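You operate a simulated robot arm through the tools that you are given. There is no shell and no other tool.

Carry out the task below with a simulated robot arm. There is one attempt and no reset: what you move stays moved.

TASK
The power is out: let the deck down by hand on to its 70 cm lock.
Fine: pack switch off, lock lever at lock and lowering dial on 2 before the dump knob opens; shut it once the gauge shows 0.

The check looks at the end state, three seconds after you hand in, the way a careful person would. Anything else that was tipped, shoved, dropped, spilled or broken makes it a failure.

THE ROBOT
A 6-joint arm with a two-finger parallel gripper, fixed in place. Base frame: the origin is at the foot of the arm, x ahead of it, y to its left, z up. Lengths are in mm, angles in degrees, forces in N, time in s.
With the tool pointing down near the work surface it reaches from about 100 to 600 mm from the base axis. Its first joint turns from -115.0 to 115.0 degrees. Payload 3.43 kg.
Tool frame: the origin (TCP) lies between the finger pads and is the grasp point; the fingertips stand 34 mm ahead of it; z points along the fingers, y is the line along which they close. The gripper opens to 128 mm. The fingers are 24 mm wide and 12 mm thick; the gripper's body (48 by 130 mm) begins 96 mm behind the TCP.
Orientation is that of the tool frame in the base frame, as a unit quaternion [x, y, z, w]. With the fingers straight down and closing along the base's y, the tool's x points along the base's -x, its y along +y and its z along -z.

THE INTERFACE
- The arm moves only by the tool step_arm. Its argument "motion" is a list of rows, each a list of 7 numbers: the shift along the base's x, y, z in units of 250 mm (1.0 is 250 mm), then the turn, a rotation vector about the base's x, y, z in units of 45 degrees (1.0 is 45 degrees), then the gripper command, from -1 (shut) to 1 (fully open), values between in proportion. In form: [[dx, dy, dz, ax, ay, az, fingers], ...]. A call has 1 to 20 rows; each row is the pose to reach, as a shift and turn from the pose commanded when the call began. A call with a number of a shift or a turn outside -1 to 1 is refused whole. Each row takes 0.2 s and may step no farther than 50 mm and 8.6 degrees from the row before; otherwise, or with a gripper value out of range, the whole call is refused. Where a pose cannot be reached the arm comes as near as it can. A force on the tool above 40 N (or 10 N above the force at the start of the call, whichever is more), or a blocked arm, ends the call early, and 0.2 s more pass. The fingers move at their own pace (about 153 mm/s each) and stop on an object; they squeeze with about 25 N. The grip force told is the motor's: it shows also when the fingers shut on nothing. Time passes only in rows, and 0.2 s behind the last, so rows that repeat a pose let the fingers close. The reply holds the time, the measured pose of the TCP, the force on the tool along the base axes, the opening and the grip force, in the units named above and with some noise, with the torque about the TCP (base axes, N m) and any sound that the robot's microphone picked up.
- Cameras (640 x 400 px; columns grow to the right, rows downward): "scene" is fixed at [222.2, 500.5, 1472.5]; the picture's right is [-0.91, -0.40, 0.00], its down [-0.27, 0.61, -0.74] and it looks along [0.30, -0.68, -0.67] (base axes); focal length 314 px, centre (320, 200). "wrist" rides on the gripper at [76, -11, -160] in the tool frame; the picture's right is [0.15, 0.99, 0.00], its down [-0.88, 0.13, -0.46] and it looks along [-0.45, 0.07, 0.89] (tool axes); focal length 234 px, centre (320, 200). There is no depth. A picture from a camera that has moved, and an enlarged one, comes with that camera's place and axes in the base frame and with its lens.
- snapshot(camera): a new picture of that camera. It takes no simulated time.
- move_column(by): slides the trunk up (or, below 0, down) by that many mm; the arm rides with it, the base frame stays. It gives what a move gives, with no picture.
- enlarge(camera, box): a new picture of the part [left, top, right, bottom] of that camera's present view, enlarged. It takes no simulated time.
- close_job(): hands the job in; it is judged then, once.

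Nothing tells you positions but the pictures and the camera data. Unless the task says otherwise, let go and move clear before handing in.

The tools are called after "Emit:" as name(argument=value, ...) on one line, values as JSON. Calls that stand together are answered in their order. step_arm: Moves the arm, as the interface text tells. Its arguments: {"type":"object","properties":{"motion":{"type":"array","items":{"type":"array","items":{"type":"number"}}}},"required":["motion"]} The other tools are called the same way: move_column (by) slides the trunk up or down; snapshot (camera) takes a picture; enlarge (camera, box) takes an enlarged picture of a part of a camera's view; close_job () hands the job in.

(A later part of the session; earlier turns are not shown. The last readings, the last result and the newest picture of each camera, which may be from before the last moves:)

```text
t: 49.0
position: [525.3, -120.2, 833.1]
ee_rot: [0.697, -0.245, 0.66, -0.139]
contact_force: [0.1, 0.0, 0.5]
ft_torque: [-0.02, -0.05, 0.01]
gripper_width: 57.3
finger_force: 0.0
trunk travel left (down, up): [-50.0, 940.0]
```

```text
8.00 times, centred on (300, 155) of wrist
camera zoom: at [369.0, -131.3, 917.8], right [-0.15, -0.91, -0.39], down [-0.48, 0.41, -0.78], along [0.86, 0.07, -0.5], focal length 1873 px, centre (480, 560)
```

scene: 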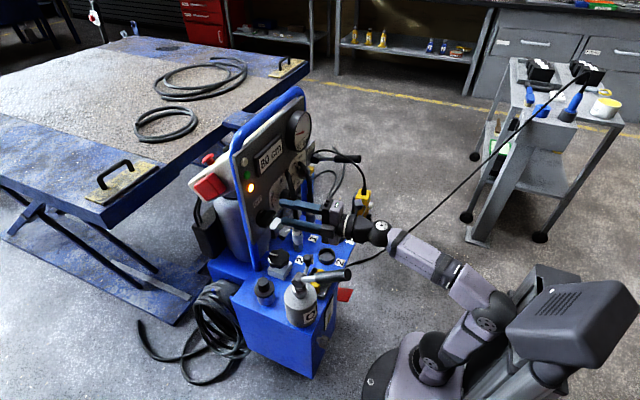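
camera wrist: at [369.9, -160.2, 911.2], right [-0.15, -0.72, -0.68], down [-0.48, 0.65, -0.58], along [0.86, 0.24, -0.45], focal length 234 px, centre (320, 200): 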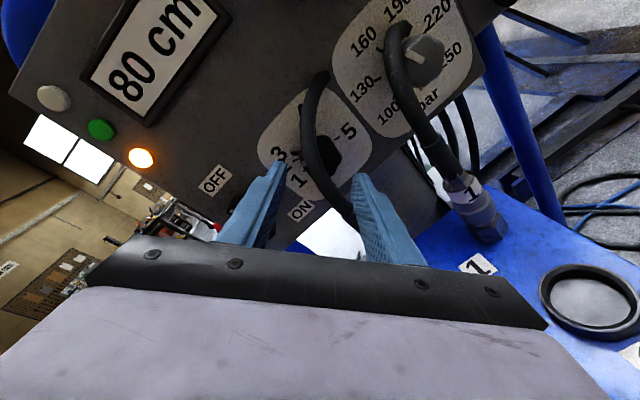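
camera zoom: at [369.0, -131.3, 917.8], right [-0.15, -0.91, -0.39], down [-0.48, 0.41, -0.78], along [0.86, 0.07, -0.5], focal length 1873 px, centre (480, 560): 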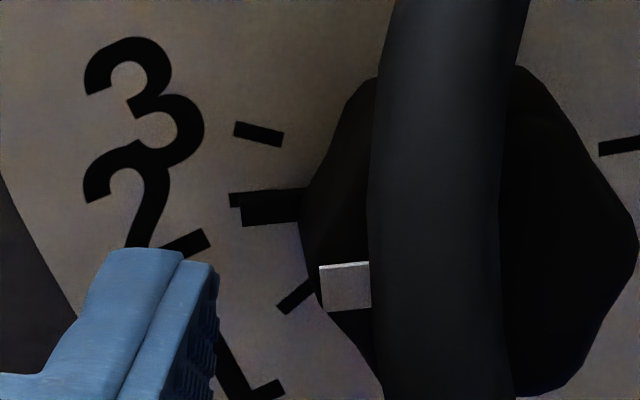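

The pointer nub overlaps the 2 tick (within ~2°). Dial is set. Next is the lock lever; I'll study it.

Emit:
snapshot(camera="wrist")

Emit:
enlarge(camera="scene", box=[295, 130, 395, 200])

Emit:
enlarge(camera="scene", box=[240, 80, 330, 150])

```text
taken
camera wrist: at [369.0, -131.3, 917.8], right [-0.15, -0.91, -0.39], down [-0.48, 0.41, -0.78], along [0.86, 0.07, -0.5], focal length 234 px, centre (320, 200)
```

wrist: 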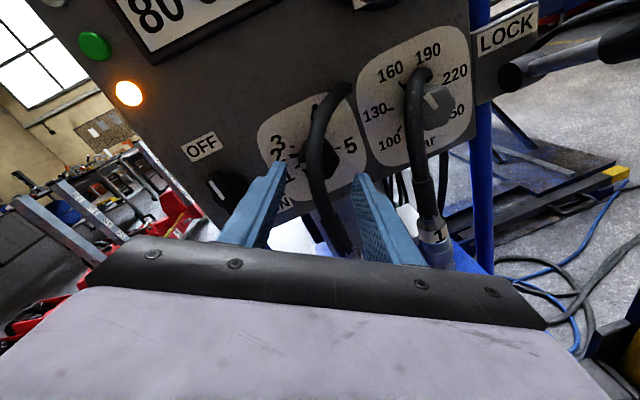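

```text
5.71 times, centred on (345, 165) of scene
camera zoom: at [222.2, 500.5, 1472.5], right [-0.91, -0.4, 0.0], down [-0.27, 0.61, -0.74], along [0.3, -0.68, -0.67], focal length 1794 px, centre (177, 400)
```

zoom: 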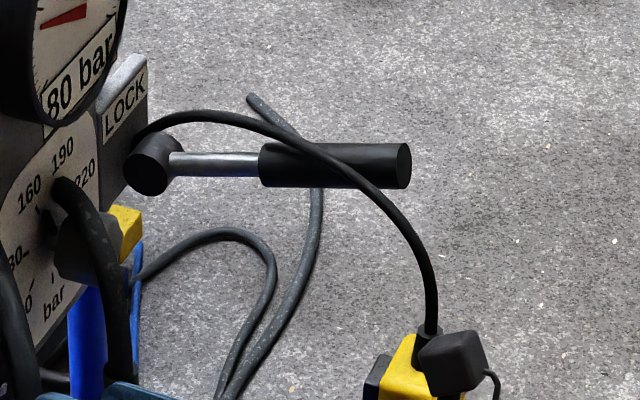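

```text
5.71 times, centred on (285, 115) of scene
camera zoom: at [222.2, 500.5, 1472.5], right [-0.91, -0.4, 0.0], down [-0.27, 0.61, -0.74], along [0.3, -0.68, -0.67], focal length 1794 px, centre (520, 686)
```

zoom: 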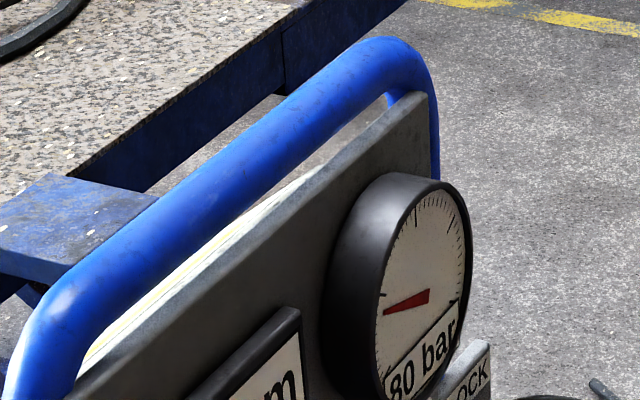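

I'll move up and to the right to get a clear look at the lever and its block.

Emit:
step_arm(motion=[[-0.1, 0, 0.1, 0, 0, 0, -0.1], [-0.14, -0.05, 0.25, 0, 0, 0, -0.1], [-0.14, -0.15, 0.4, 0, 0, 0, -0.1], [-0.14, -0.3, 0.42, 0, 0, 0, -0.1], [-0.14, -0.45, 0.42, 0, 0, 0, -0.1], [-0.14, -0.55, 0.42, 0, 0, 0, -0.1]])

Emit:
snapshot(camera="wrist")

Emit:
snapshot(camera="scene")

```text
t: 50.4
position: [475.0, -234.4, 891.8]
ee_rot: [0.697, -0.243, 0.66, -0.14]
contact_force: [-0.5, 0.1, -1.0]
ft_torque: [0.02, -0.06, -0.01]
gripper_width: 57.7
finger_force: 0.1
out of reach, approached as far as the arm can: row 3, 4, 5, 6
trunk travel left (down, up): [-50.0, 940.0]
```

```text
taken
camera wrist: at [318.9, -244.6, 976.2], right [-0.15, -0.91, -0.39], down [-0.48, 0.41, -0.78], along [0.86, 0.07, -0.5], focal length 234 px, centre (320, 200)
```

wrist: 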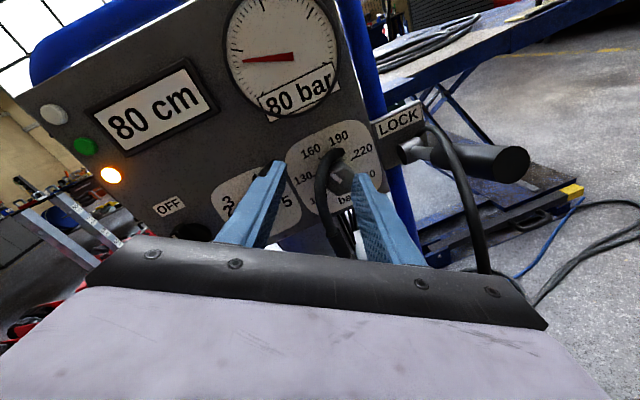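

```text
taken
```

scene: 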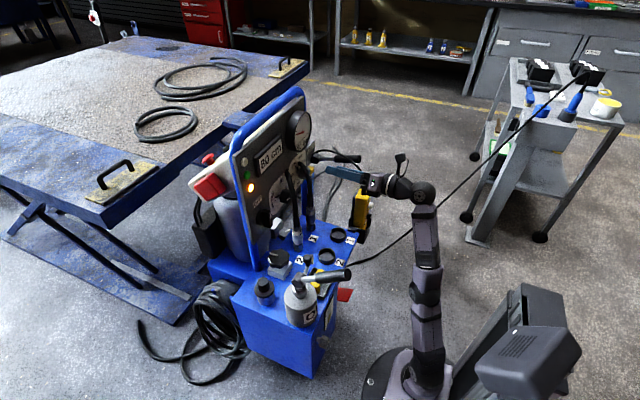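

Emit:
enlarge(camera="wrist", box=[360, 80, 560, 280])

Emit:
enlarge(camera="wrist", box=[210, 0, 350, 120])

```text
2.00 times, centred on (460, 180) of wrist
camera zoom: at [318.9, -244.6, 976.2], right [-0.15, -0.91, -0.39], down [-0.48, 0.41, -0.78], along [0.86, 0.07, -0.5], focal length 468 px, centre (40, 240)
```

zoom: 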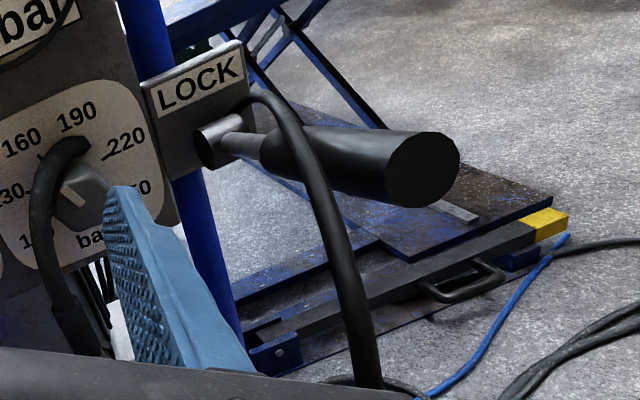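

```text
3.33 times, centred on (280, 60) of wrist
camera zoom: at [318.9, -244.6, 976.2], right [-0.15, -0.91, -0.39], down [-0.48, 0.41, -0.78], along [0.86, 0.07, -0.5], focal length 781 px, centre (453, 667)
```

zoom: 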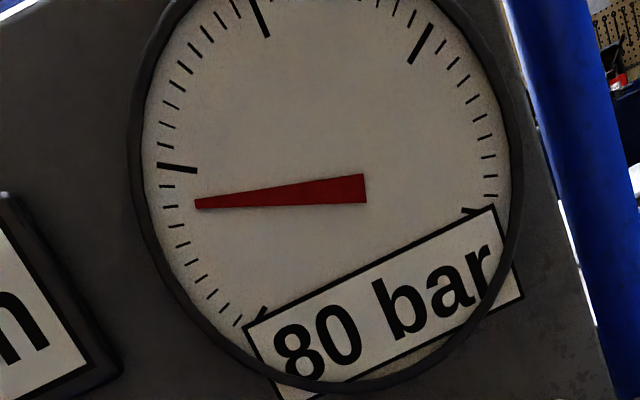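

The lever swings about a horizontal pin, with LOCK above it; the pendant cable drapes loosely over the grip. Plan: push the grip up from below with closed fingers. First I raise the trunk for vertical range and roll the tool so the body is slim in y.

Emit:
move_column(by=220)

Emit:
step_arm(motion=[[-0.05, 0, 0, 0.16, -0.03, -0.015, -0.5], [-0.1, 0, 0, 0.32, -0.05, -0.03, -1], [-0.15, -0.05, 0, 0.48, -0.07, -0.045, -1], [-0.2, -0.12, 0, 0.64, -0.09, -0.06, -1], [-0.25, -0.2, 0, 0.8, -0.1, -0.075, -1], [-0.3, -0.28, 0, 0.95, -0.12, -0.09, -1]])

Emit:
snapshot(camera="wrist")

Emit:
snapshot(camera="scene")

```text
t: 52.7
position: [474.4, -234.7, 1111.3]
ee_rot: [0.697, -0.244, 0.66, -0.14]
contact_force: [0.7, 1.0, 0.7]
ft_torque: [0.01, 0.0, 0.03]
gripper_width: 57.7
finger_force: 0.1
trunk travel left (down, up): [-270.0, 720.0]
```

```text
t: 54.1
position: [396.7, -297.6, 1101.8]
ee_rot: [0.557, -0.485, 0.561, -0.373]
contact_force: [-1.2, 0.5, 0.0]
ft_torque: [0.04, -0.01, -0.01]
gripper_width: 0.0
finger_force: 25.0
out of reach, approached as far as the arm can: row 5, 6
trunk travel left (down, up): [-270.0, 720.0]
```

```text
taken
camera wrist: at [232.7, -346.8, 1147.3], right [-0.13, -0.39, -0.91], down [-0.38, 0.87, -0.32], along [0.92, 0.3, -0.26], focal length 234 px, centre (320, 200)
```

wrist: 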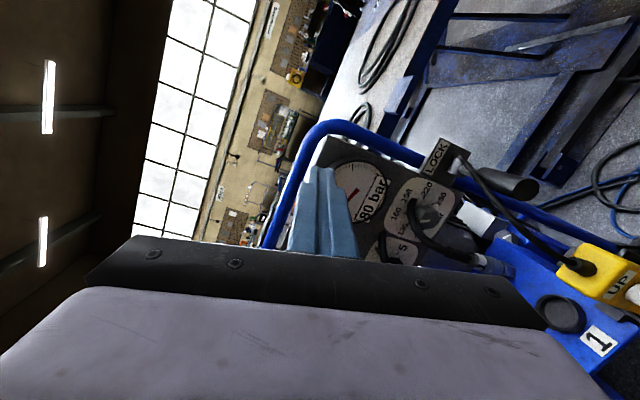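

```text
taken
```

scene: 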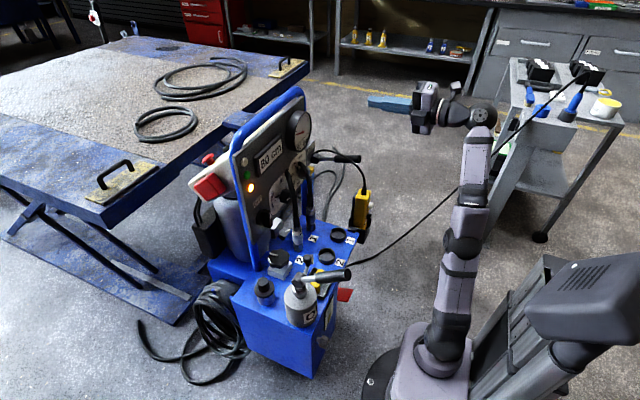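

Now I bring the tool to the right of the pendant cable and level it, then descend in front of the lever tip.

Emit:
step_arm(motion=[[0, -0.06, -0.08, 0.07, -0.04, 0.03, -1], [0, -0.13, -0.16, 0.14, -0.08, 0.06, -1], [0, -0.2, -0.24, 0.22, -0.11, 0.09, -1], [0, -0.27, -0.33, 0.3, -0.15, 0.12, -1], [0, -0.31, -0.42, 0.33, -0.16, 0.14, -1]])

Emit:
snapshot(camera="wrist")

```text
t: 55.3
position: [399.0, -377.9, 995.6]
ee_rot: [0.495, -0.498, 0.507, -0.501]
contact_force: [-0.5, -0.6, -0.1]
ft_torque: [0.0, 0.0, -0.01]
gripper_width: 0.0
finger_force: 24.8
trunk travel left (down, up): [-270.0, 720.0]
```

```text
taken
camera wrist: at [237.2, -452.6, 1004.3], right [0.01, -0.15, -0.99], down [-0.45, 0.88, -0.14], along [0.89, 0.44, -0.05], focal length 234 px, centre (320, 200)
```

wrist: 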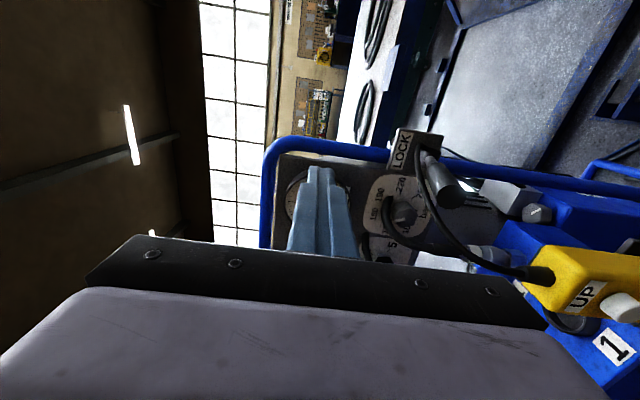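

Emit:
enlarge(camera="wrist", box=[360, 110, 520, 290])

```text
2.22 times, centred on (440, 200) of wrist
camera zoom: at [237.2, -452.6, 1004.3], right [0.01, -0.15, -0.99], down [-0.45, 0.88, -0.14], along [0.89, 0.44, -0.05], focal length 520 px, centre (53, 200)
```

zoom: 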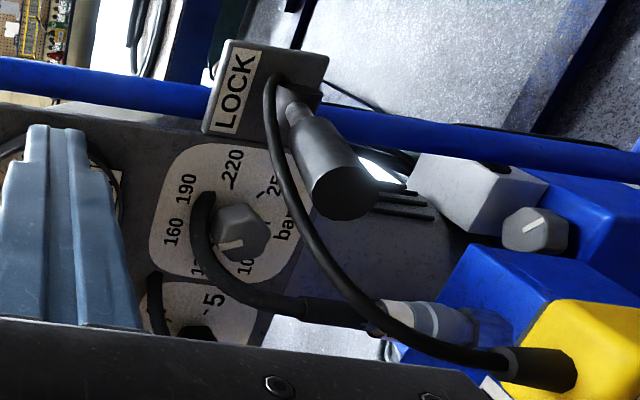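

Lever tip ≈(456,-371,858), pivot ≈(605,-375,820). I'll descend in front of the tip (clear of it) to z≈800, then look before sliding underneath.

Emit:
step_arm(motion=[[-0.03, 0.01, -0.16, 0, 0, 0, -1], [-0.03, 0.016, -0.33, 0, 0, 0, -1], [-0.03, 0.016, -0.5, 0, 0, 0, -1], [-0.03, 0.016, -0.66, 0, 0, 0, -1], [-0.03, 0.016, -0.78, 0, 0, 0, -1]])

Emit:
snapshot(camera="wrist")

Emit:
enlarge(camera="scene", box=[290, 120, 450, 240])

```text
t: 56.5
position: [405.7, -417.1, 936.6]
ee_rot: [0.496, -0.499, 0.505, -0.501]
contact_force: [0.0, 0.5, -0.9]
ft_torque: [0.01, -0.02, 0.03]
gripper_width: 0.0
finger_force: 25.3
out of reach, approached as far as the arm can: row 2, 3, 4, 5
trunk travel left (down, up): [-270.0, 720.0]
```

```text
taken
camera wrist: at [244.8, -492.7, 945.3], right [0.01, -0.15, -0.99], down [-0.45, 0.88, -0.14], along [0.89, 0.44, -0.06], focal length 234 px, centre (320, 200)
```

wrist: 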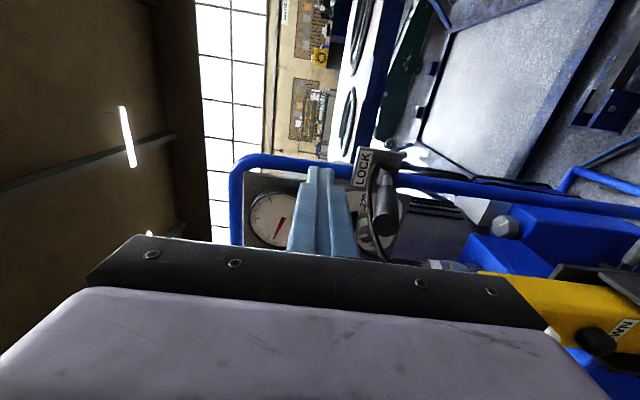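

```text
3.33 times, centred on (370, 180) of scene
camera zoom: at [222.2, 500.5, 1472.5], right [-0.91, -0.4, 0.0], down [-0.27, 0.61, -0.74], along [0.3, -0.68, -0.67], focal length 1046 px, centre (153, 267)
```

zoom: 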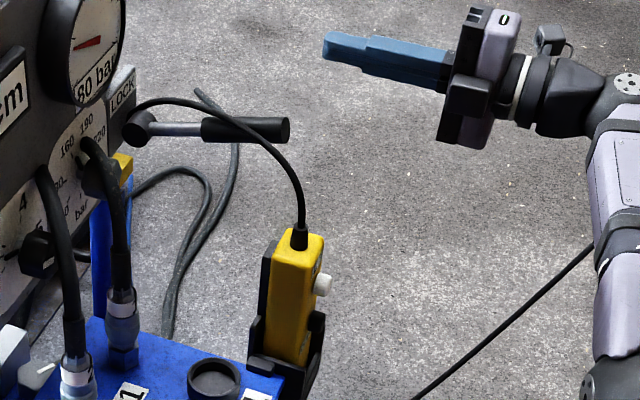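

Fold limit again; lowering the trunk carries the tool down beside the lever tip (clear by >30 mm in y).

Emit:
move_column(by=-145)

Emit:
step_arm(motion=[[0.0, 0.06, 0.02, 0, 0, 0, -1], [0.0, 0.12, 0.04, 0, 0, 0, -1], [0.0, 0.176, 0.05, 0, 0, 0, -1]])

Emit:
snapshot(camera="wrist")

Emit:
enlarge(camera="scene", box=[290, 120, 450, 240])

```text
t: 58.2
position: [405.8, -417.1, 791.4]
ee_rot: [0.495, -0.499, 0.505, -0.501]
contact_force: [0.5, 0.0, -0.5]
ft_torque: [-0.02, 0.0, 0.02]
gripper_width: 0.0
finger_force: 24.7
trunk travel left (down, up): [-125.0, 865.0]
```

```text
t: 59.0
position: [406.1, -373.5, 805.2]
ee_rot: [0.496, -0.501, 0.502, -0.5]
contact_force: [-0.1, 0.8, 0.1]
ft_torque: [0.02, -0.01, 0.0]
gripper_width: 0.2
finger_force: 24.7
trunk travel left (down, up): [-125.0, 865.0]
```

```text
taken
camera wrist: at [245.5, -448.2, 815.3], right [0.01, -0.14, -0.99], down [-0.45, 0.88, -0.13], along [0.89, 0.44, -0.06], focal length 234 px, centre (320, 200)
```

wrist: 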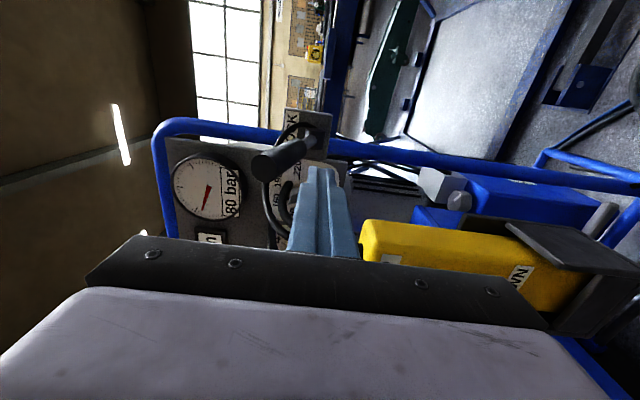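

```text
3.33 times, centred on (370, 180) of scene
camera zoom: at [222.2, 500.5, 1472.5], right [-0.91, -0.4, 0.0], down [-0.27, 0.61, -0.74], along [0.3, -0.68, -0.67], focal length 1046 px, centre (153, 267)
```

zoom: 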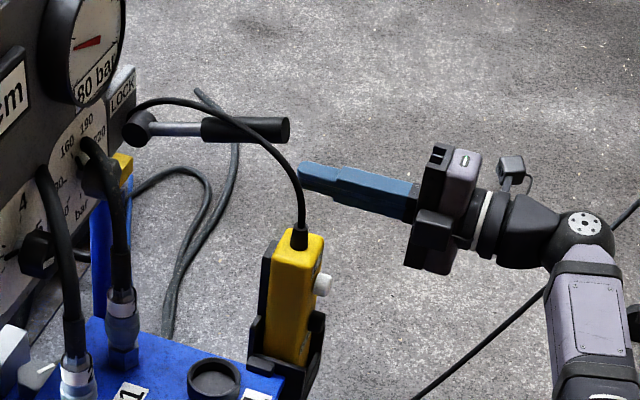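

Fingers are below and in line with the lever. Sliding underneath, then lifting along an arc to about 35°.

Emit:
step_arm(motion=[[0.14, 0, 0, 0, 0, 0, -1], [0.28, 0, 0, 0, 0, 0, -1], [0.28, 0, 0.04, 0, 0, 0, -1], [0.28, 0, 0.07, 0, 0, 0, -1], [0.295, 0, 0.1, 0, 0, 0, -1], [0.318, 0, 0.144, 0, 0, 0, -1], [0.34, 0, 0.18, 0, 0, 0, -1], [0.366, 0, 0.216, 0, 0, 0, -1]])

Emit:
snapshot(camera="wrist")

Emit:
enlarge(camera="scene", box=[290, 100, 450, 220])

```text
t: 60.8
position: [497.9, -373.6, 858.6]
ee_rot: [0.495, -0.499, 0.504, -0.502]
contact_force: [-4.6, -0.6, -0.4]
ft_torque: [0.06, -0.06, -0.03]
gripper_width: 0.1
finger_force: 25.0
trunk travel left (down, up): [-125.0, 865.0]
```

```text
taken
camera wrist: at [336.7, -447.8, 867.7], right [0.01, -0.15, -0.99], down [-0.45, 0.88, -0.13], along [0.89, 0.44, -0.06], focal length 234 px, centre (320, 200)
```

wrist: 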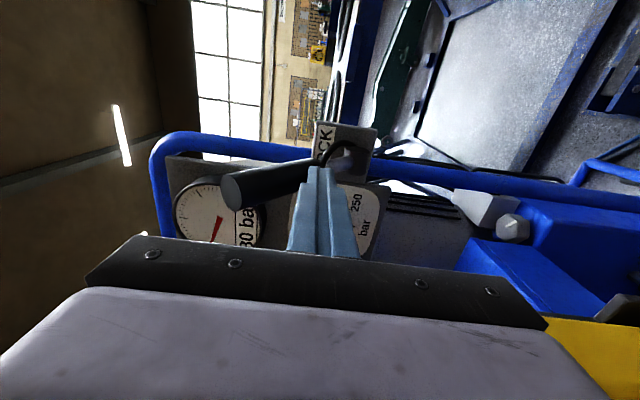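

```text
3.33 times, centred on (370, 160) of scene
camera zoom: at [222.2, 500.5, 1472.5], right [-0.91, -0.4, 0.0], down [-0.27, 0.61, -0.74], along [0.3, -0.68, -0.67], focal length 1046 px, centre (153, 333)
```

zoom: 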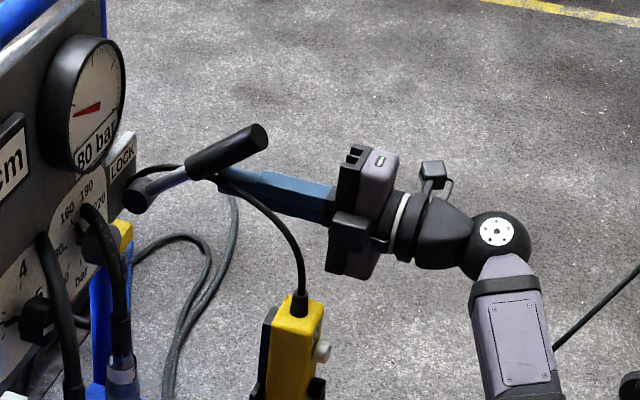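

The lever moves easily. Continuing along the arc toward LOCK, watching force.

Emit:
step_arm(motion=[[0.028, 0, 0.034, 0, 0, 0, -1], [0.056, 0, 0.066, 0, 0, 0, -1], [0.088, 0, 0.096, 0, 0, 0, -1], [0.121, 0, 0.124, 0, 0, 0, -1], [0.157, 0, 0.149, 0, 0, 0, -1], [0.193, 0, 0.171, 0, 0, 0, -1]])

Emit:
snapshot(camera="wrist")

Emit:
enlarge(camera="scene", box=[290, 100, 450, 220])

```text
t: 62.2
position: [534.1, -361.4, 878.3]
ee_rot: [0.495, -0.498, 0.504, -0.502]
contact_force: [0.2, -0.3, 0.8]
ft_torque: [-0.01, 0.0, -0.01]
gripper_width: 0.1
finger_force: 24.7
out of reach, approached as far as the arm can: row 3, 4, 5, 6
trunk travel left (down, up): [-125.0, 865.0]
```

```text
taken
camera wrist: at [372.9, -436.5, 888.1], right [0.01, -0.15, -0.99], down [-0.45, 0.88, -0.13], along [0.89, 0.45, -0.06], focal length 234 px, centre (320, 200)
```

wrist: 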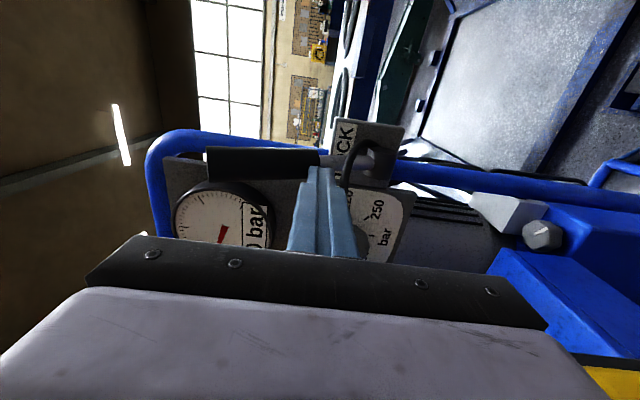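

```text
3.33 times, centred on (370, 160) of scene
camera zoom: at [222.2, 500.5, 1472.5], right [-0.91, -0.4, 0.0], down [-0.27, 0.61, -0.74], along [0.3, -0.68, -0.67], focal length 1046 px, centre (153, 333)
```

zoom: 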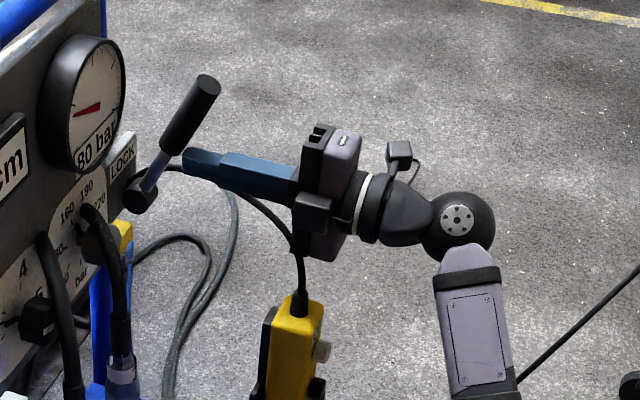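

The lever is now at about 66°, and the arm is near full stretch at this trunk height. I'll retract slightly and see whether the lever stays there.

Emit:
step_arm(motion=[[-0.08, 0, -0.02, 0, 0, 0, -1], [-0.2, -0.03, -0.04, 0, 0, 0, -1], [-0.3, -0.04, -0.04, 0, 0, 0, -1]])

Emit:
snapshot(camera="wrist")

Emit:
enlarge(camera="scene", box=[290, 100, 450, 220])

```text
t: 63.0
position: [458.2, -370.8, 869.7]
ee_rot: [0.496, -0.499, 0.504, -0.501]
contact_force: [0.1, -0.1, 0.5]
ft_torque: [0.02, -0.03, 0.05]
gripper_width: 0.3
finger_force: 25.6
trunk travel left (down, up): [-125.0, 865.0]
```

```text
taken
camera wrist: at [297.0, -446.2, 878.9], right [0.01, -0.15, -0.99], down [-0.45, 0.88, -0.13], along [0.89, 0.44, -0.06], focal length 234 px, centre (320, 200)
```

wrist: 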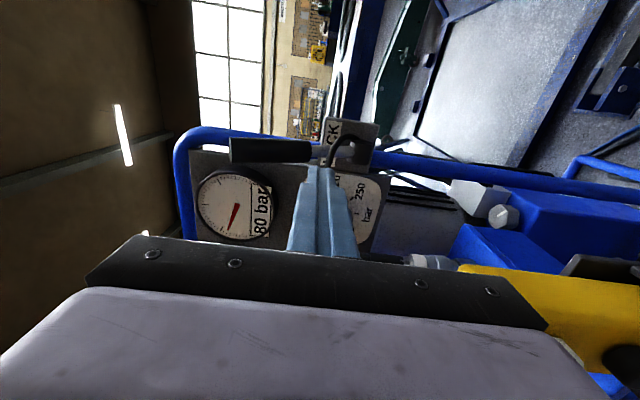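

```text
3.33 times, centred on (370, 160) of scene
camera zoom: at [222.2, 500.5, 1472.5], right [-0.91, -0.4, 0.0], down [-0.27, 0.61, -0.74], along [0.3, -0.68, -0.67], focal length 1046 px, centre (153, 333)
```

zoom: 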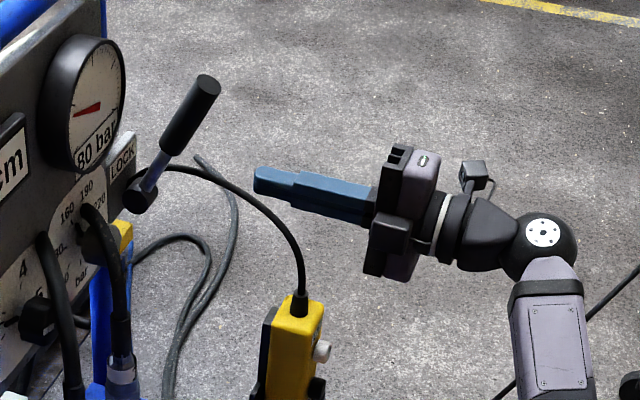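

The lever holds at ~65°. I need to know whether that is its end stop, so I'll raise the trunk, come back level with the grip and press gently toward the panel.

Emit:
move_column(by=100)

Emit:
step_arm(motion=[[0, 0, -0.15, 0, 0, 0, -1], [0, 0, -0.29, 0, 0, 0, -1], [0.1, -0.005, -0.29, 0, 0, 0, -1], [0.2, -0.01, -0.29, 0, 0, 0, -1]])

Emit:
enlarge(camera="scene", box=[290, 100, 450, 220])

```text
t: 64.3
position: [458.2, -371.1, 969.2]
ee_rot: [0.496, -0.499, 0.504, -0.501]
contact_force: [-0.5, -0.5, -0.1]
ft_torque: [0.0, 0.02, 0.0]
gripper_width: 0.0
finger_force: 24.5
trunk travel left (down, up): [-225.0, 765.0]
```

```text
t: 65.3
position: [506.4, -372.0, 898.6]
ee_rot: [0.496, -0.499, 0.504, -0.501]
contact_force: [0.0, 1.0, 0.6]
ft_torque: [0.0, 0.02, -0.05]
gripper_width: 0.0
finger_force: 24.5
trunk travel left (down, up): [-225.0, 765.0]
```

```text
3.33 times, centred on (370, 160) of scene
camera zoom: at [222.2, 500.5, 1472.5], right [-0.91, -0.4, 0.0], down [-0.27, 0.61, -0.74], along [0.3, -0.68, -0.67], focal length 1046 px, centre (153, 333)
```

zoom: 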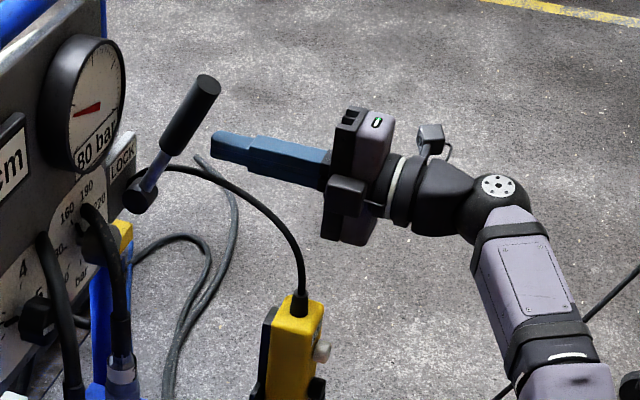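

Now pressing forward gently in small steps.

Emit:
step_arm(motion=[[0.03, 0, 0, 0, 0, 0, -1], [0.05, 0, 0, 0, 0, 0, -1], [0.07, 0, 0.004, 0, 0, 0, -1], [0.09, 0, 0.008, 0, 0, 0, -1], [0.11, 0, 0.012, 0, 0, 0, -1], [0.13, 0, 0.016, 0, 0, 0, -1]])

Emit:
snapshot(camera="wrist")

Emit:
enlarge(camera="scene", box=[290, 100, 450, 220])

```text
t: 66.7
position: [536.2, -373.4, 903.4]
ee_rot: [0.495, -0.5, 0.504, -0.501]
contact_force: [-32.5, 8.8, -9.5]
ft_torque: [-0.16, -0.03, 0.48]
gripper_width: 0.0
finger_force: 24.6
trunk travel left (down, up): [-225.0, 765.0]
```

```text
taken
camera wrist: at [375.5, -448.5, 912.0], right [0.01, -0.15, -0.99], down [-0.45, 0.88, -0.14], along [0.89, 0.45, -0.06], focal length 234 px, centre (320, 200)
```

wrist: 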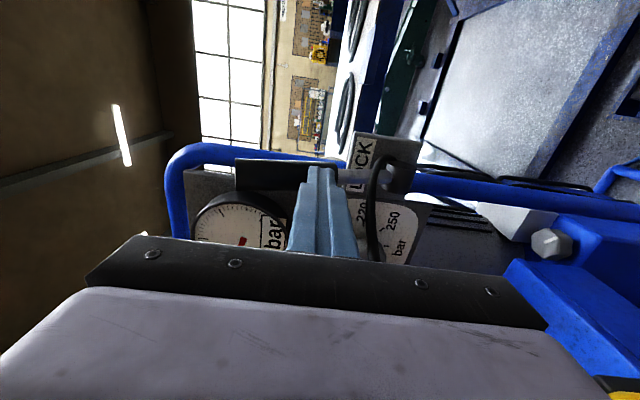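

```text
3.33 times, centred on (370, 160) of scene
camera zoom: at [222.2, 500.5, 1472.5], right [-0.91, -0.4, 0.0], down [-0.27, 0.61, -0.74], along [0.3, -0.68, -0.67], focal length 1046 px, centre (153, 333)
```

zoom: 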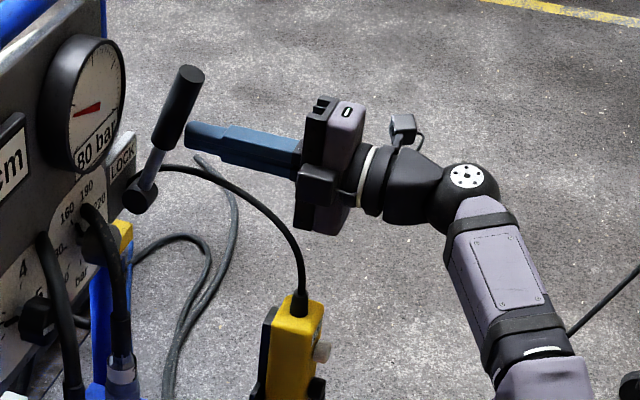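

Lever advanced to ~74° and the reaction rose to ~33 N, suggesting an end stop. A tiny extra push to confirm.

Emit:
step_arm(motion=[[0.008, 0, 0.0, 0, 0, 0, -1]])

Emit:
step_arm(motion=[[-0.1, 0, 0.0, 0, 0, 0, -1], [-0.2, 0, 0.0, 0, 0, 0, -1]])

Emit:
enlarge(camera="scene", box=[290, 100, 390, 180])

Emit:
snapshot(camera="wrist")

```text
t: 67.1
position: [535.6, -373.4, 902.7]
ee_rot: [0.498, -0.498, 0.505, -0.499]
contact_force: [-27.6, 6.9, -6.9]
ft_torque: [-0.11, -0.08, 0.4]
gripper_width: 0.0
finger_force: 25.1
trunk travel left (down, up): [-225.0, 765.0]
stopped in row 1: the force on the tool passed its limit at 49 N (the readings are from after the stop); the commanded pose is now the measured one
```

```text
t: 67.7
position: [490.0, -374.3, 900.3]
ee_rot: [0.497, -0.5, 0.503, -0.499]
contact_force: [0.8, -0.3, -1.0]
ft_torque: [-0.02, -0.05, 0.01]
gripper_width: 0.1
finger_force: 25.1
trunk travel left (down, up): [-225.0, 765.0]
```

```text
5.00 times, centred on (340, 140) of scene
camera zoom: at [222.2, 500.5, 1472.5], right [-0.91, -0.4, 0.0], down [-0.27, 0.61, -0.74], along [0.3, -0.68, -0.67], focal length 1570 px, centre (220, 500)
```

zoom: 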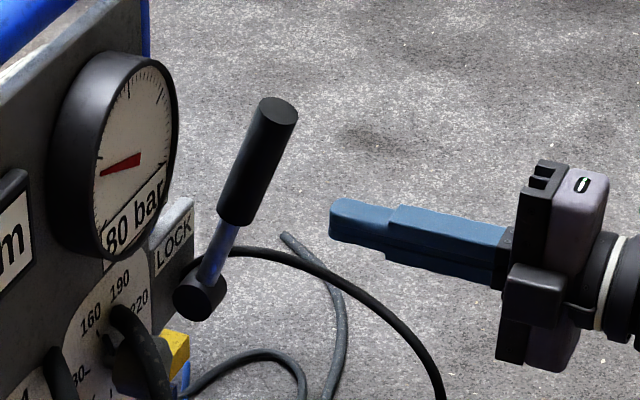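

```text
taken
camera wrist: at [329.7, -448.8, 910.6], right [0.01, -0.15, -0.99], down [-0.45, 0.88, -0.13], along [0.89, 0.45, -0.06], focal length 234 px, centre (320, 200)
```

wrist: 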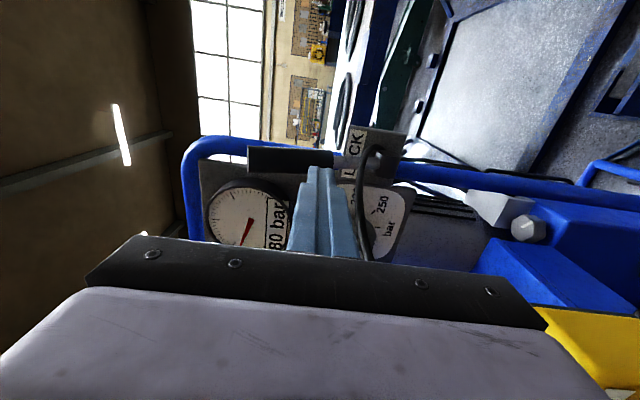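

The lever is at its upper stop beside LOCK (~73°). Next I need to identify the dump knob: there's the black star knob on the deck and a grey knob lower down. Zooming in.

Emit:
enlarge(camera="wrist", box=[430, 170, 600, 280])

Emit:
enlarge(camera="scene", box=[250, 215, 310, 300])

Emit:
enlarge(camera="scene", box=[180, 250, 300, 330])

```text
3.64 times, centred on (515, 225) of wrist
camera zoom: at [329.7, -448.8, 910.6], right [0.01, -0.15, -0.99], down [-0.45, 0.88, -0.13], along [0.89, 0.45, -0.06], focal length 852 px, centre (-389, 109)
```

zoom: 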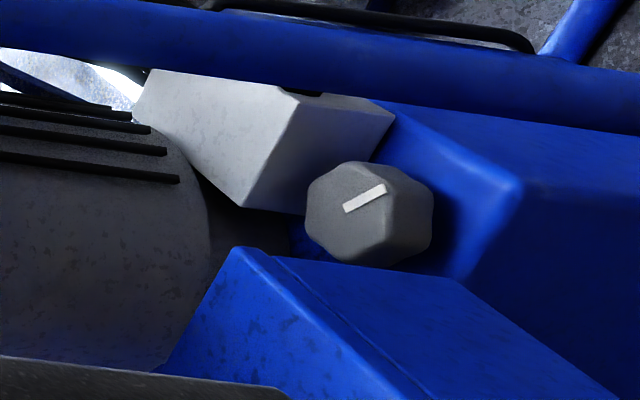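

```text
4.71 times, centred on (280, 258) of scene
camera zoom: at [222.2, 500.5, 1472.5], right [-0.91, -0.4, 0.0], down [-0.27, 0.61, -0.74], along [0.3, -0.68, -0.67], focal length 1477 px, centre (508, -71)
```

zoom: 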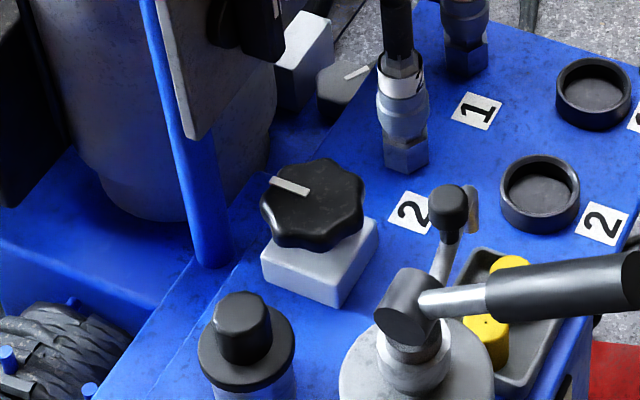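

```text
5.00 times, centred on (240, 290) of scene
camera zoom: at [222.2, 500.5, 1472.5], right [-0.91, -0.4, 0.0], down [-0.27, 0.61, -0.74], along [0.3, -0.68, -0.67], focal length 1570 px, centre (720, -250)
```

zoom: 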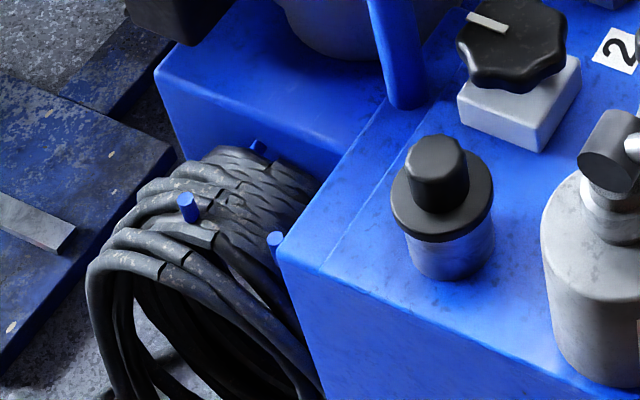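

The star knob on the deck valve block (≈585, -4, 676) is the reachable manual valve; I'll inspect it from above for labels. First I back away from the lever, raise the trunk, and start pitching the tool down in free space.

Emit:
step_arm(motion=[[-0.15, 0, 0.05, 0, 0, 0, -1], [-0.28, 0.03, 0.12, 0, 0, 0, -1]])

Emit:
move_column(by=200)

Emit:
step_arm(motion=[[0.02, 0.06, 0, 0, 0.17, 0, -1], [0.04, 0.12, 0, 0, 0.34, 0, -1], [0.06, 0.2, 0, 0, 0.51, 0, -1], [0.08, 0.28, 0, 0, 0.68, 0, -1], [0.1, 0.36, 0, 0, 0.85, 0, -1], [0.1, 0.44, 0, 0, 1.0, 0, -1]])

Emit:
snapshot(camera="wrist")

Emit:
snapshot(camera="scene")

```text
t: 68.3
position: [422.5, -366.9, 930.3]
ee_rot: [0.497, -0.5, 0.503, -0.5]
contact_force: [-0.4, -0.3, -0.6]
ft_torque: [0.03, -0.02, 0.0]
gripper_width: 0.0
finger_force: 24.9
trunk travel left (down, up): [-225.0, 765.0]
```

```text
t: 70.5
position: [419.6, -367.0, 1129.7]
ee_rot: [0.497, -0.5, 0.503, -0.5]
contact_force: [0.1, -0.8, 0.1]
ft_torque: [0.0, 0.0, 0.02]
gripper_width: 0.0
finger_force: 25.2
trunk travel left (down, up): [-425.0, 565.0]
```

```text
t: 71.9
position: [416.4, -234.4, 1081.5]
ee_rot: [-0.652, 0.653, -0.275, 0.268]
contact_force: [-0.1, 0.0, 1.0]
ft_torque: [-0.02, -0.05, 0.01]
gripper_width: 0.0
finger_force: 25.1
out of reach, approached as far as the arm can: row 4, 5, 6
trunk travel left (down, up): [-425.0, 565.0]
```

```text
taken
camera wrist: at [309.8, -310.1, 1201.2], right [-0.7, -0.15, -0.7], down [-0.41, 0.88, 0.22], along [0.59, 0.44, -0.68], focal length 234 px, centre (320, 200)
```

wrist: 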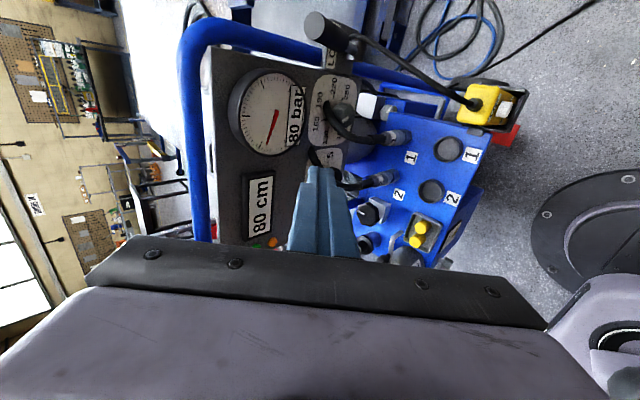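

```text
taken
```

scene: 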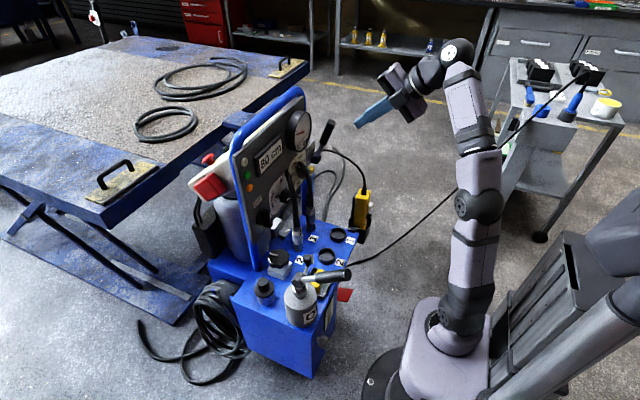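

Continuing: pitch the rest of the way to pointing down while lowering and coming toward the pack's front.

Emit:
step_arm(motion=[[0.0, 0.05, -0.08, 0, 0.17, 0, -1], [0.0, 0.1, -0.16, 0, 0.34, 0, -1], [0.0, 0.16, -0.24, 0, 0.51, 0, -1], [0.0, 0.22, -0.32, 0, 0.68, 0, -1], [0.0, 0.28, -0.4, 0, 0.85, 0, -1], [0.0, 0.34, -0.44, 0, 1.0, 0, -1]])

Emit:
step_arm(motion=[[0, 0, 0, 0, 0, -0.17, -1], [0, 0, 0, 0, 0, -0.34, -1], [0, 0, 0, 0, 0, -0.51, -1], [0, 0, 0, 0, 0, -0.68, -1], [0, 0, 0, 0, 0, -0.85, -1], [0, 0, 0, 0, 0, -1.0, -1]])

Emit:
snapshot(camera="wrist")

Emit:
enlarge(camera="scene", box=[230, 80, 430, 300])

```text
t: 73.3
position: [403.5, -147.1, 934.2]
ee_rot: [0.707, -0.707, 0.005, 0.001]
contact_force: [-0.1, 0.1, -0.5]
ft_torque: [0.04, -0.01, 0.01]
gripper_width: 0.0
finger_force: 25.1
out of reach, approached as far as the arm can: row 4, 5, 6
trunk travel left (down, up): [-425.0, 565.0]
```

```text
t: 74.7
position: [403.5, -147.7, 933.3]
ee_rot: [-0.382, 0.924, -0.005, -0.001]
contact_force: [-0.5, 0.0, 0.7]
ft_torque: [0.01, 0.0, -0.01]
gripper_width: 0.2
finger_force: 25.0
trunk travel left (down, up): [-425.0, 565.0]
```

```text
taken
camera wrist: at [357.0, -206.7, 1093.2], right [-0.8, 0.6, -0.01], down [0.53, 0.72, 0.45], along [0.28, 0.36, -0.89], focal length 234 px, centre (320, 200)
```

wrist: 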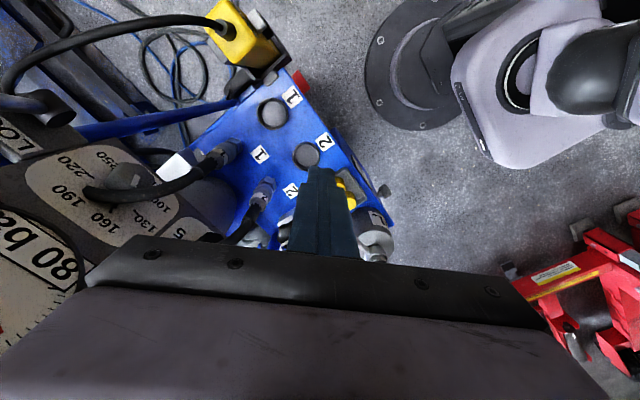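

```text
1.82 times, centred on (330, 190) of scene
camera zoom: at [222.2, 500.5, 1472.5], right [-0.91, -0.4, 0.0], down [-0.27, 0.61, -0.74], along [0.3, -0.68, -0.67], focal length 571 px, centre (302, 218)
```

zoom: 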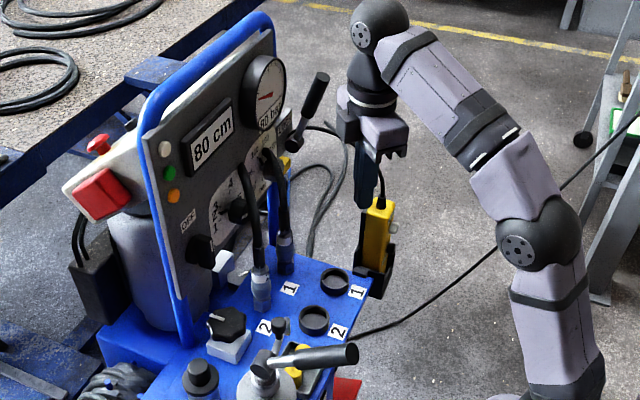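

Tool now points down at ψ≈45°, and the amber lamp has gone out. I'll open the fingers and move closer over the deck to view the star knob.

Emit:
step_arm(motion=[[0.1, 0.1, 0.0, 0, 0, 0, 0.3], [0.2, 0.2, 0.0, 0, 0, 0, 0.3], [0.3, 0.3, 0.0, 0, 0, 0, 0.3]])

Emit:
snapshot(camera="wrist")

Emit:
enlarge(camera="wrist", box=[200, 150, 420, 280])

```text
t: 75.5
position: [467.9, -72.0, 914.0]
ee_rot: [-0.383, 0.924, -0.005, 0.001]
contact_force: [-0.8, -0.4, -0.1]
ft_torque: [0.02, -0.02, 0.02]
gripper_width: 83.2
finger_force: 0.1
out of reach, approached as far as the arm can: row 1, 2, 3
trunk travel left (down, up): [-425.0, 565.0]
```

```text
taken
camera wrist: at [420.0, -131.0, 1072.8], right [-0.8, 0.6, -0.01], down [0.53, 0.72, 0.45], along [0.28, 0.36, -0.89], focal length 234 px, centre (320, 200)
```

wrist: 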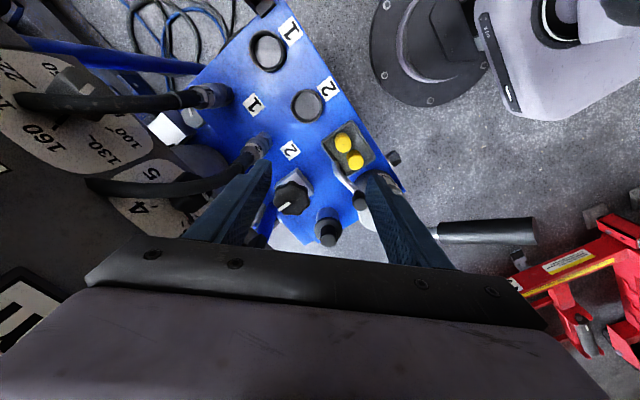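

```text
2.91 times, centred on (310, 215) of wrist
camera zoom: at [420.0, -131.0, 1072.8], right [-0.8, 0.6, -0.01], down [0.53, 0.72, 0.45], along [0.28, 0.36, -0.89], focal length 681 px, centre (349, 156)
```

zoom: 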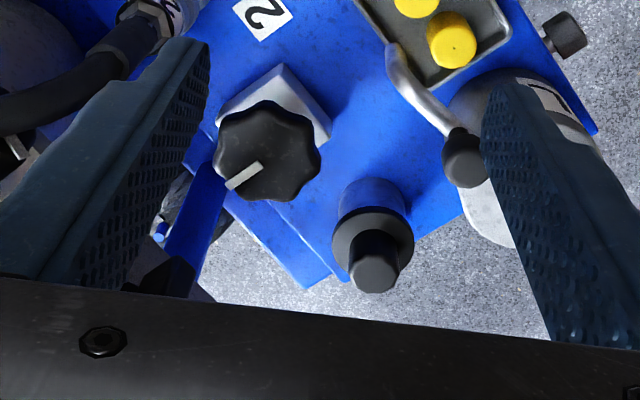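

The star knob has a pointer line, vertical axis, no other label; centre ≈(586,-3), top ≈671, deck ≈600. I'll turn to ψ≈20°, tilt the tool ~25° so it leans away from the panel, and come to a pre-grasp above-front of it.

Emit:
step_arm(motion=[[0.03, 0.04, -0.05, 0, 0, -0.14, 0.48], [0.06, 0.08, -0.1, 0, 0, -0.28, 0.48], [0.1, 0.12, -0.16, 0, 0, -0.42, 0.48], [0.128, 0.148, -0.216, 0, 0, -0.556, 0.48]])

Emit:
step_arm(motion=[[0.03, 0.01, -0.05, 0.05, -0.13, 0, 0.48], [0.06, 0.02, -0.1, 0.095, -0.26, 0, 0.48], [0.09, 0.035, -0.16, 0.14, -0.39, 0, 0.48], [0.12, 0.045, -0.2, 0.19, -0.522, 0, 0.48]])

Emit:
snapshot(camera="wrist")

Emit:
enlarge(camera="scene", box=[220, 100, 420, 300])

```text
t: 76.5
position: [499.4, -32.2, 856.5]
ee_rot: [-0.173, 0.985, -0.004, -0.002]
contact_force: [0.5, 0.6, -0.3]
ft_torque: [-0.01, -0.03, 0.02]
gripper_width: 94.6
finger_force: 0.0
trunk travel left (down, up): [-425.0, 565.0]
```

```text
t: 77.5
position: [529.0, -21.8, 807.5]
ee_rot: [-0.169, 0.962, 0.035, 0.211]
contact_force: [0.1, -0.4, 0.8]
ft_torque: [0.03, 0.01, -0.02]
gripper_width: 94.7
finger_force: 0.0
trunk travel left (down, up): [-425.0, 565.0]
```

```text
taken
camera wrist: at [404.7, -77.7, 921.4], right [-0.46, 0.88, -0.07], down [0.53, 0.33, 0.78], along [0.71, 0.32, -0.62], focal length 234 px, centre (320, 200)
```

wrist: 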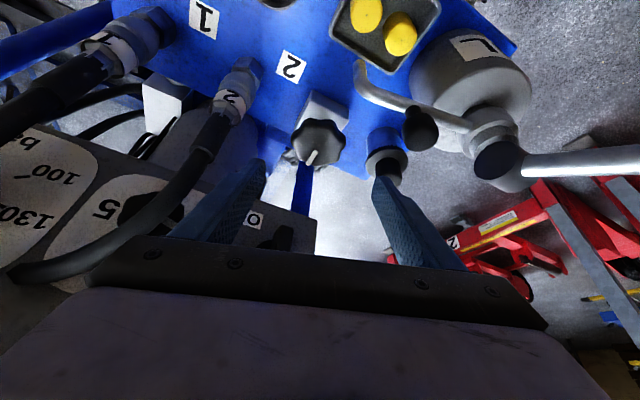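

```text
2.00 times, centred on (320, 200) of scene
camera zoom: at [222.2, 500.5, 1472.5], right [-0.91, -0.4, 0.0], down [-0.27, 0.61, -0.74], along [0.3, -0.68, -0.67], focal length 628 px, centre (320, 200)
```

zoom: 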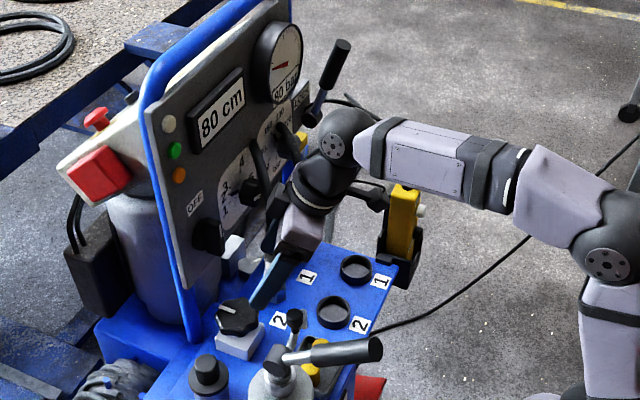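

Pre-grasp is good and the knob estimate is confirmed (586,-2.5,671). Descending along the tool axis around the knob, with ~13 mm clearance to the filler cap.

Emit:
step_arm(motion=[[0.05, 0.015, -0.15, 0, 0, 0, 0.4], [0.096, 0.028, -0.297, 0, 0, 0, 0.4], [0.13, 0.04, -0.38, 0, 0, 0, 0.4]])

Emit:
snapshot(camera="wrist")

Emit:
enlarge(camera="scene", box=[240, 190, 340, 310])

```text
t: 78.3
position: [560.9, -10.8, 712.8]
ee_rot: [-0.169, 0.962, 0.033, 0.21]
contact_force: [0.4, 0.6, 0.2]
ft_torque: [0.01, 0.02, 0.01]
gripper_width: 89.4
finger_force: 0.1
trunk travel left (down, up): [-425.0, 565.0]
```

```text
taken
camera wrist: at [436.1, -67.0, 826.6], right [-0.46, 0.88, -0.07], down [0.53, 0.34, 0.78], along [0.71, 0.32, -0.62], focal length 234 px, centre (320, 200)
```

wrist: 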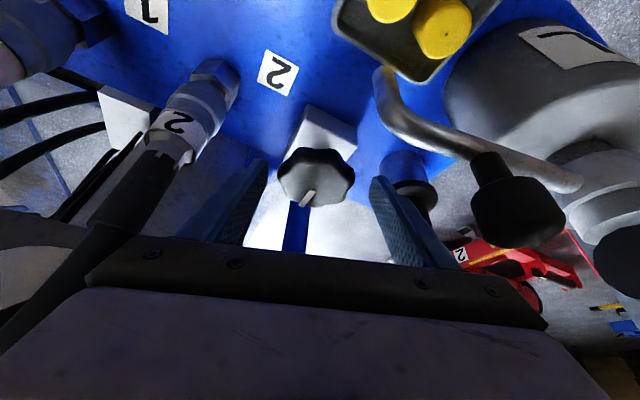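

```text
3.33 times, centred on (290, 250) of scene
camera zoom: at [222.2, 500.5, 1472.5], right [-0.91, -0.4, 0.0], down [-0.27, 0.61, -0.74], along [0.3, -0.68, -0.67], focal length 1046 px, centre (420, 33)
```

zoom: 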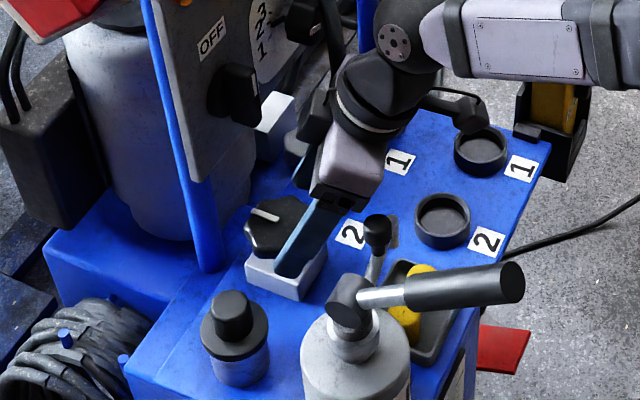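

Knob is centred between the fingertips. Final descent of ~37 mm and close on it.

Emit:
step_arm(motion=[[0.03, 0.009, -0.068, 0, 0, 0, 0.4], [0.062, 0.018, -0.136, 0, 0, 0, 0.4]])

Emit:
snapshot(camera="wrist")

Emit:
enlarge(camera="scene", box=[240, 190, 340, 310])

```text
t: 78.9
position: [577.4, -6.4, 678.6]
ee_rot: [-0.168, 0.962, 0.033, 0.21]
contact_force: [0.9, -0.4, -0.2]
ft_torque: [0.0, 0.01, 0.02]
gripper_width: 89.5
finger_force: 0.1
trunk travel left (down, up): [-425.0, 565.0]
```

```text
taken
camera wrist: at [453.3, -62.3, 791.6], right [-0.46, 0.88, -0.07], down [0.53, 0.33, 0.78], along [0.71, 0.32, -0.62], focal length 234 px, centre (320, 200)
```

wrist: 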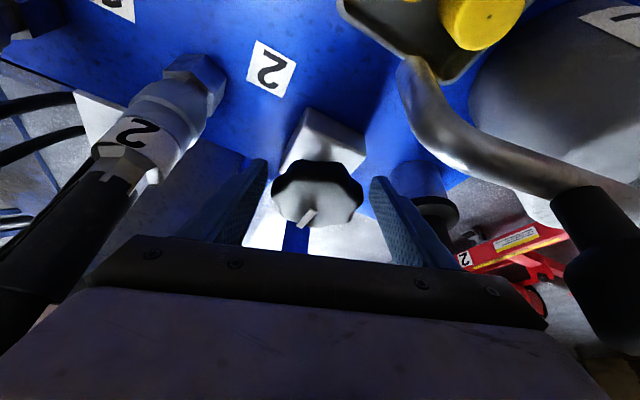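

```text
3.33 times, centred on (290, 250) of scene
camera zoom: at [222.2, 500.5, 1472.5], right [-0.91, -0.4, 0.0], down [-0.27, 0.61, -0.74], along [0.3, -0.68, -0.67], focal length 1046 px, centre (420, 33)
```

zoom: 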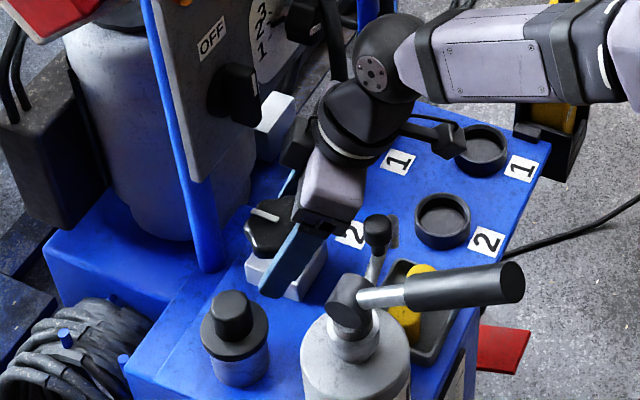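

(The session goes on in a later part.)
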